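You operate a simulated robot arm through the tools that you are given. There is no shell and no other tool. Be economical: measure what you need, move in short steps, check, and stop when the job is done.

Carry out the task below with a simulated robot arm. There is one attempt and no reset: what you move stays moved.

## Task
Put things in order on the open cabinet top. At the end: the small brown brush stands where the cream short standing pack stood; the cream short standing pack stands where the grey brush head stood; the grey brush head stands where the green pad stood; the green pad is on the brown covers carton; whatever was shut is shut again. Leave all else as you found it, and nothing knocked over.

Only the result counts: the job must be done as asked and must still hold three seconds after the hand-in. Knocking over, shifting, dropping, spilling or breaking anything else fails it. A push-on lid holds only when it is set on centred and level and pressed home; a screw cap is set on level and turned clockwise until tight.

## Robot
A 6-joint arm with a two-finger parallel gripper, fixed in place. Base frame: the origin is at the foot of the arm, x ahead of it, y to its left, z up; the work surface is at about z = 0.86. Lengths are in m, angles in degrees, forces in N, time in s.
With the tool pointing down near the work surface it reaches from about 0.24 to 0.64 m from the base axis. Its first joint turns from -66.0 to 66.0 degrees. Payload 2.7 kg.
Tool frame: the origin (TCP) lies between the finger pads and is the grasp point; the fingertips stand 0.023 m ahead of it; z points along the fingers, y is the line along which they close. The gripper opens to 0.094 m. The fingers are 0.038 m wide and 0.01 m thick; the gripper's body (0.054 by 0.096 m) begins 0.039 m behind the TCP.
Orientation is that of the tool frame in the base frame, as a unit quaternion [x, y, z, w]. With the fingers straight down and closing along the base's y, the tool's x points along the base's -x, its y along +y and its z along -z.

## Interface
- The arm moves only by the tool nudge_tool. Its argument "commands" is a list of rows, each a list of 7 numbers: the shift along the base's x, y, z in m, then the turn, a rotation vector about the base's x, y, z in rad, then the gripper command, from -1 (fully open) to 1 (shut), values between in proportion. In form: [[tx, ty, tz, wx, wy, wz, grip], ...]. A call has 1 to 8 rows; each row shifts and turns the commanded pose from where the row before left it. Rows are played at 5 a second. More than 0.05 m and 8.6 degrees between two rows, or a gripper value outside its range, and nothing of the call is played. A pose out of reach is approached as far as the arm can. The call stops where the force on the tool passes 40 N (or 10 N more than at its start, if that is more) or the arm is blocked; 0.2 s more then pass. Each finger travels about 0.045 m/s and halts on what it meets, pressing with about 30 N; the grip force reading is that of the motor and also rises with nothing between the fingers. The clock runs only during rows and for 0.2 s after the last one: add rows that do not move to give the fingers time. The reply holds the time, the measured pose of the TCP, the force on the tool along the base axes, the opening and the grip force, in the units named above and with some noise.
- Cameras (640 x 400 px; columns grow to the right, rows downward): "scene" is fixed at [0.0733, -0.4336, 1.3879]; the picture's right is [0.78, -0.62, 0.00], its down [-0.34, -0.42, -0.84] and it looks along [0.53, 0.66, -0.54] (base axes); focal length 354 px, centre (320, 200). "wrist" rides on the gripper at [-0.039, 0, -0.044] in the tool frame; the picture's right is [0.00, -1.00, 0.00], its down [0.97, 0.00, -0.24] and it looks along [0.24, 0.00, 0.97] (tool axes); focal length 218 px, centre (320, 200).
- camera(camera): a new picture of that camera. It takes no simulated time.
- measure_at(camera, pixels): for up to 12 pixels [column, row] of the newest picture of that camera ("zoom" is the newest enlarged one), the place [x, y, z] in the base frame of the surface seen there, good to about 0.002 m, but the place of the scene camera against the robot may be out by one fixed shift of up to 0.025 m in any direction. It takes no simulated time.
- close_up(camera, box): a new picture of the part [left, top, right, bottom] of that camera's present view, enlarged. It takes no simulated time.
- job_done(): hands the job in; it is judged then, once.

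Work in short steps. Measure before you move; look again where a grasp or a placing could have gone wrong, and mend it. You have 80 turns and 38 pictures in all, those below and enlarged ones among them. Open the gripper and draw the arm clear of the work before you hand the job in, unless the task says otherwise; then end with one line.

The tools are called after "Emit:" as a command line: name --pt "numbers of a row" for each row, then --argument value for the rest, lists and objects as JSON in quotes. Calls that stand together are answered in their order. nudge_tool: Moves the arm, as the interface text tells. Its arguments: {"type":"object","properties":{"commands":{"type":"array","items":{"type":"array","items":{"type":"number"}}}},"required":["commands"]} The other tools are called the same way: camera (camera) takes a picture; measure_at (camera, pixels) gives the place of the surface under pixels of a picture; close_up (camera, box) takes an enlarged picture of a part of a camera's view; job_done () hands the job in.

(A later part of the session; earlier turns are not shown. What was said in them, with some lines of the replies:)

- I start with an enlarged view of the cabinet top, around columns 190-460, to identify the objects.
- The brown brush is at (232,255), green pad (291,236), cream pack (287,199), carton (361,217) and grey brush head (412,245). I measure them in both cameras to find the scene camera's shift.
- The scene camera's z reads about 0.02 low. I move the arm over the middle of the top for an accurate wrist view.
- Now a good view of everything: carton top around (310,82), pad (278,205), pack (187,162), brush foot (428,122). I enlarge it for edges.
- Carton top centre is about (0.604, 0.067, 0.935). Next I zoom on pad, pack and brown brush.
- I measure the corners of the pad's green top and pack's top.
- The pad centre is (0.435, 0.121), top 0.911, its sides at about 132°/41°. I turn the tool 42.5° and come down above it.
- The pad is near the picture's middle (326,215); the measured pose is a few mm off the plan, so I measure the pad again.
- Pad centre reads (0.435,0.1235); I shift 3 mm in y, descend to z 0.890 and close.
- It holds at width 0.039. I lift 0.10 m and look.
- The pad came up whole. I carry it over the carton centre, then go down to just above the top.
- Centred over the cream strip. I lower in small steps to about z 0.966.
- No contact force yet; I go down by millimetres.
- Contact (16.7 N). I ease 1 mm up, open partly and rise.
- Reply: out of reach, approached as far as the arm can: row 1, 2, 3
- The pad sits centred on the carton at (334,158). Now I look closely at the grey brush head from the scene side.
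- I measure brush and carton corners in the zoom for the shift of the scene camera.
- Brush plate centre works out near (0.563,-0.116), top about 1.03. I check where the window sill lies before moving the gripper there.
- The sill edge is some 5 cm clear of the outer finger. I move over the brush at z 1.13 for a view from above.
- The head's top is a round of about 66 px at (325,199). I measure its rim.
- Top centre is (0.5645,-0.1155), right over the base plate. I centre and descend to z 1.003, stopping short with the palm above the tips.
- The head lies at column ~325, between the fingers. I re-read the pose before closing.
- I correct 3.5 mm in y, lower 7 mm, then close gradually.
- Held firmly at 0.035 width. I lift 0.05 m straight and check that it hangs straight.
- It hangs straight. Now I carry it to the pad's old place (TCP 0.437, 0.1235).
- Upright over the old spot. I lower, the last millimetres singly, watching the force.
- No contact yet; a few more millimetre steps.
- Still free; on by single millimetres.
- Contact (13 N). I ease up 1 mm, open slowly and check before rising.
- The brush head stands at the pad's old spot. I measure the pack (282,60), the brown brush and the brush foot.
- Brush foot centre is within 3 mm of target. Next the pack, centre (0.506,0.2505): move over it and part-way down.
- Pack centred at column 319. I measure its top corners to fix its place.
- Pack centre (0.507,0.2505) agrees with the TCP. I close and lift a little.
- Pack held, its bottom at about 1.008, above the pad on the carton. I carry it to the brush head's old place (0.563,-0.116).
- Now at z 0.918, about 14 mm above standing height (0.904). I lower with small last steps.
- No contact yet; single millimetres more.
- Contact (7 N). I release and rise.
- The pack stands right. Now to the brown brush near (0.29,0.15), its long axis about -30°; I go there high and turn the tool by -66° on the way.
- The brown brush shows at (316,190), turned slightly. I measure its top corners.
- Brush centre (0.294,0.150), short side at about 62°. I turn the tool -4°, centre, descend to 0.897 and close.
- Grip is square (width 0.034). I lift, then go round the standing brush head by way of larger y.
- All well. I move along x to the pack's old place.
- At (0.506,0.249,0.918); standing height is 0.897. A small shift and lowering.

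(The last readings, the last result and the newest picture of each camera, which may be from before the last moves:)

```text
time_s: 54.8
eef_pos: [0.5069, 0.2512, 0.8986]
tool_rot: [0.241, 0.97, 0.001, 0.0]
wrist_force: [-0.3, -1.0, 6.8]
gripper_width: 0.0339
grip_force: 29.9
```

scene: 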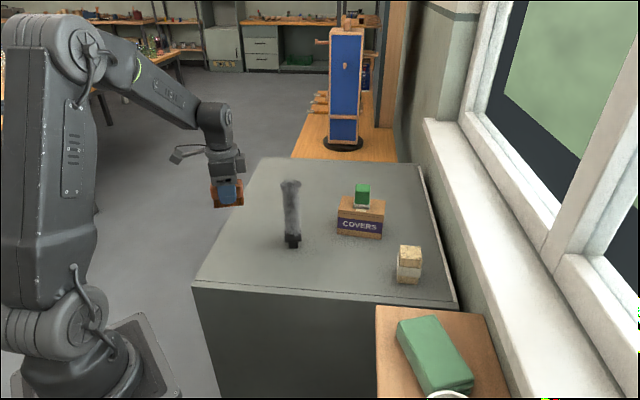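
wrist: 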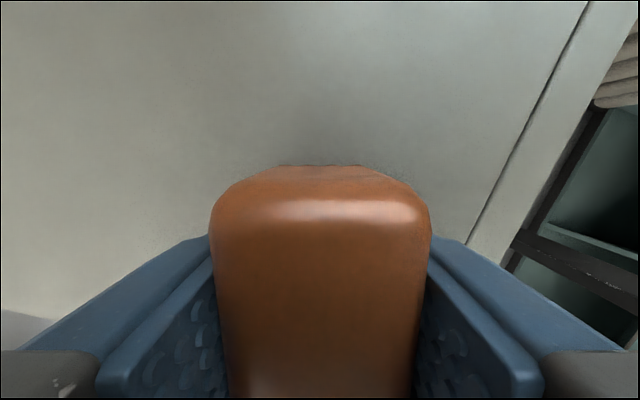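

Contact (6.8 N). I release, rise and draw back.

Emit:
nudge_tool --pt "0 0 0.0005 0 0 0 0.3" --pt "0 0 0 0 0 0 0.1" --pt "0 0 0 0 0 0 -0.2" --pt "0 0 0 0 0 0 -0.6" --pt "0 0 0 0 0 0 -0.8" --pt "0 0 0 0 0 0 -0.8" --pt "0 0 0.03 0 0 0 -0.8" --pt "0 0 0.05 0 0 0 -0.8"

Emit:
nudge_tool --pt "0 0 0.05 0 0 0 -1" --pt "0 0 0.05 0 0 0 -1" --pt "-0.03 0 0.03 0 0 0 -1" --pt "-0.04 0 0.02 0 0 0 -1" --pt "-0.04 0 0 0 0 0 -1" --pt "-0.04 0 0 0 0 0 -1" --pt "0 0 0 0 0 0 -1"

Emit:
close_up --camera "scene" --box '[200, 150, 460, 312]'

Emit:
camera --camera "wrist"

```text
time_s: 56.6
eef_pos: [0.5113, 0.2493, 0.9772]
tool_rot: [0.241, 0.971, 0.001, -0.001]
wrist_force: [0.7, 0.8, 0.1]
gripper_width: 0.0848
grip_force: 0.1
```

```text
time_s: 58.2
eef_pos: [0.358, 0.2495, 1.1297]
tool_rot: [0.241, 0.97, 0.001, 0.001]
wrist_force: [-0.3, -0.3, -1.1]
gripper_width: 0.0941
grip_force: 0.1
```

```text
2.46 times, centred on (330, 231) of scene
```

zoom: 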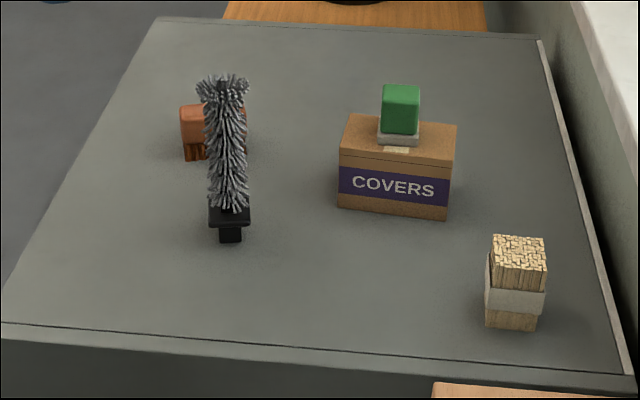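

```text
9 pictures are left
```

wrist: 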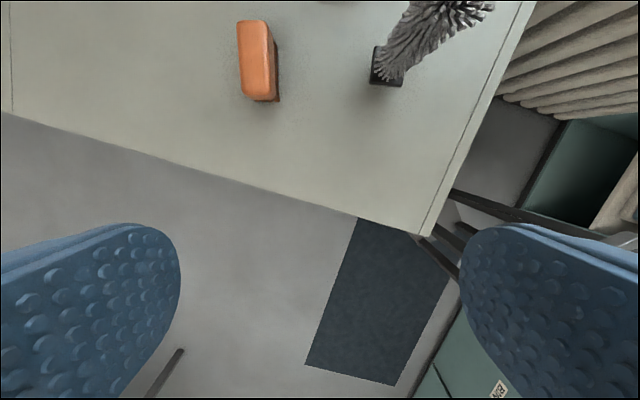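

Everything stands; the carton is at its old pixels. I check the pack's and brown brush's positions.

Emit:
measure_at --camera "zoom" --pixels '[[495, 238], [543, 240], [544, 272], [494, 268], [519, 255]]'

Emit:
measure_at --camera "wrist" --pixels '[[240, 26], [266, 23], [247, 92], [274, 95], [257, 58]]'

```text
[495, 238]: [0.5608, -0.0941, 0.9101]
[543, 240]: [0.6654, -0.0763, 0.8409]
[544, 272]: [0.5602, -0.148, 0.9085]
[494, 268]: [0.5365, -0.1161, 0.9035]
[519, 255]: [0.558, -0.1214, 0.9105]
```

```text
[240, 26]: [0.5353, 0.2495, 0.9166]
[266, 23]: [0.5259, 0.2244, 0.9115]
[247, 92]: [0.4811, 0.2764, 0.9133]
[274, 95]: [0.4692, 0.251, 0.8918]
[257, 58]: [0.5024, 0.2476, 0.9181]
```

All four are in place to within about 3 mm, the gripper is open and the arm is clear. I hand in.

Emit:
job_done

```text
The job is handed in.
```

I handed the job in with all four items moved as asked. The brown brush stands where the cream pack stood, the cream pack where the grey brush head stood, and the grey brush head where the green pad stood. The green pad is centred on the carton. Each of the three swapped items measured within about 4 mm of its target, the carton stayed shut and unmoved, and the last pictures showed nothing knocked over.
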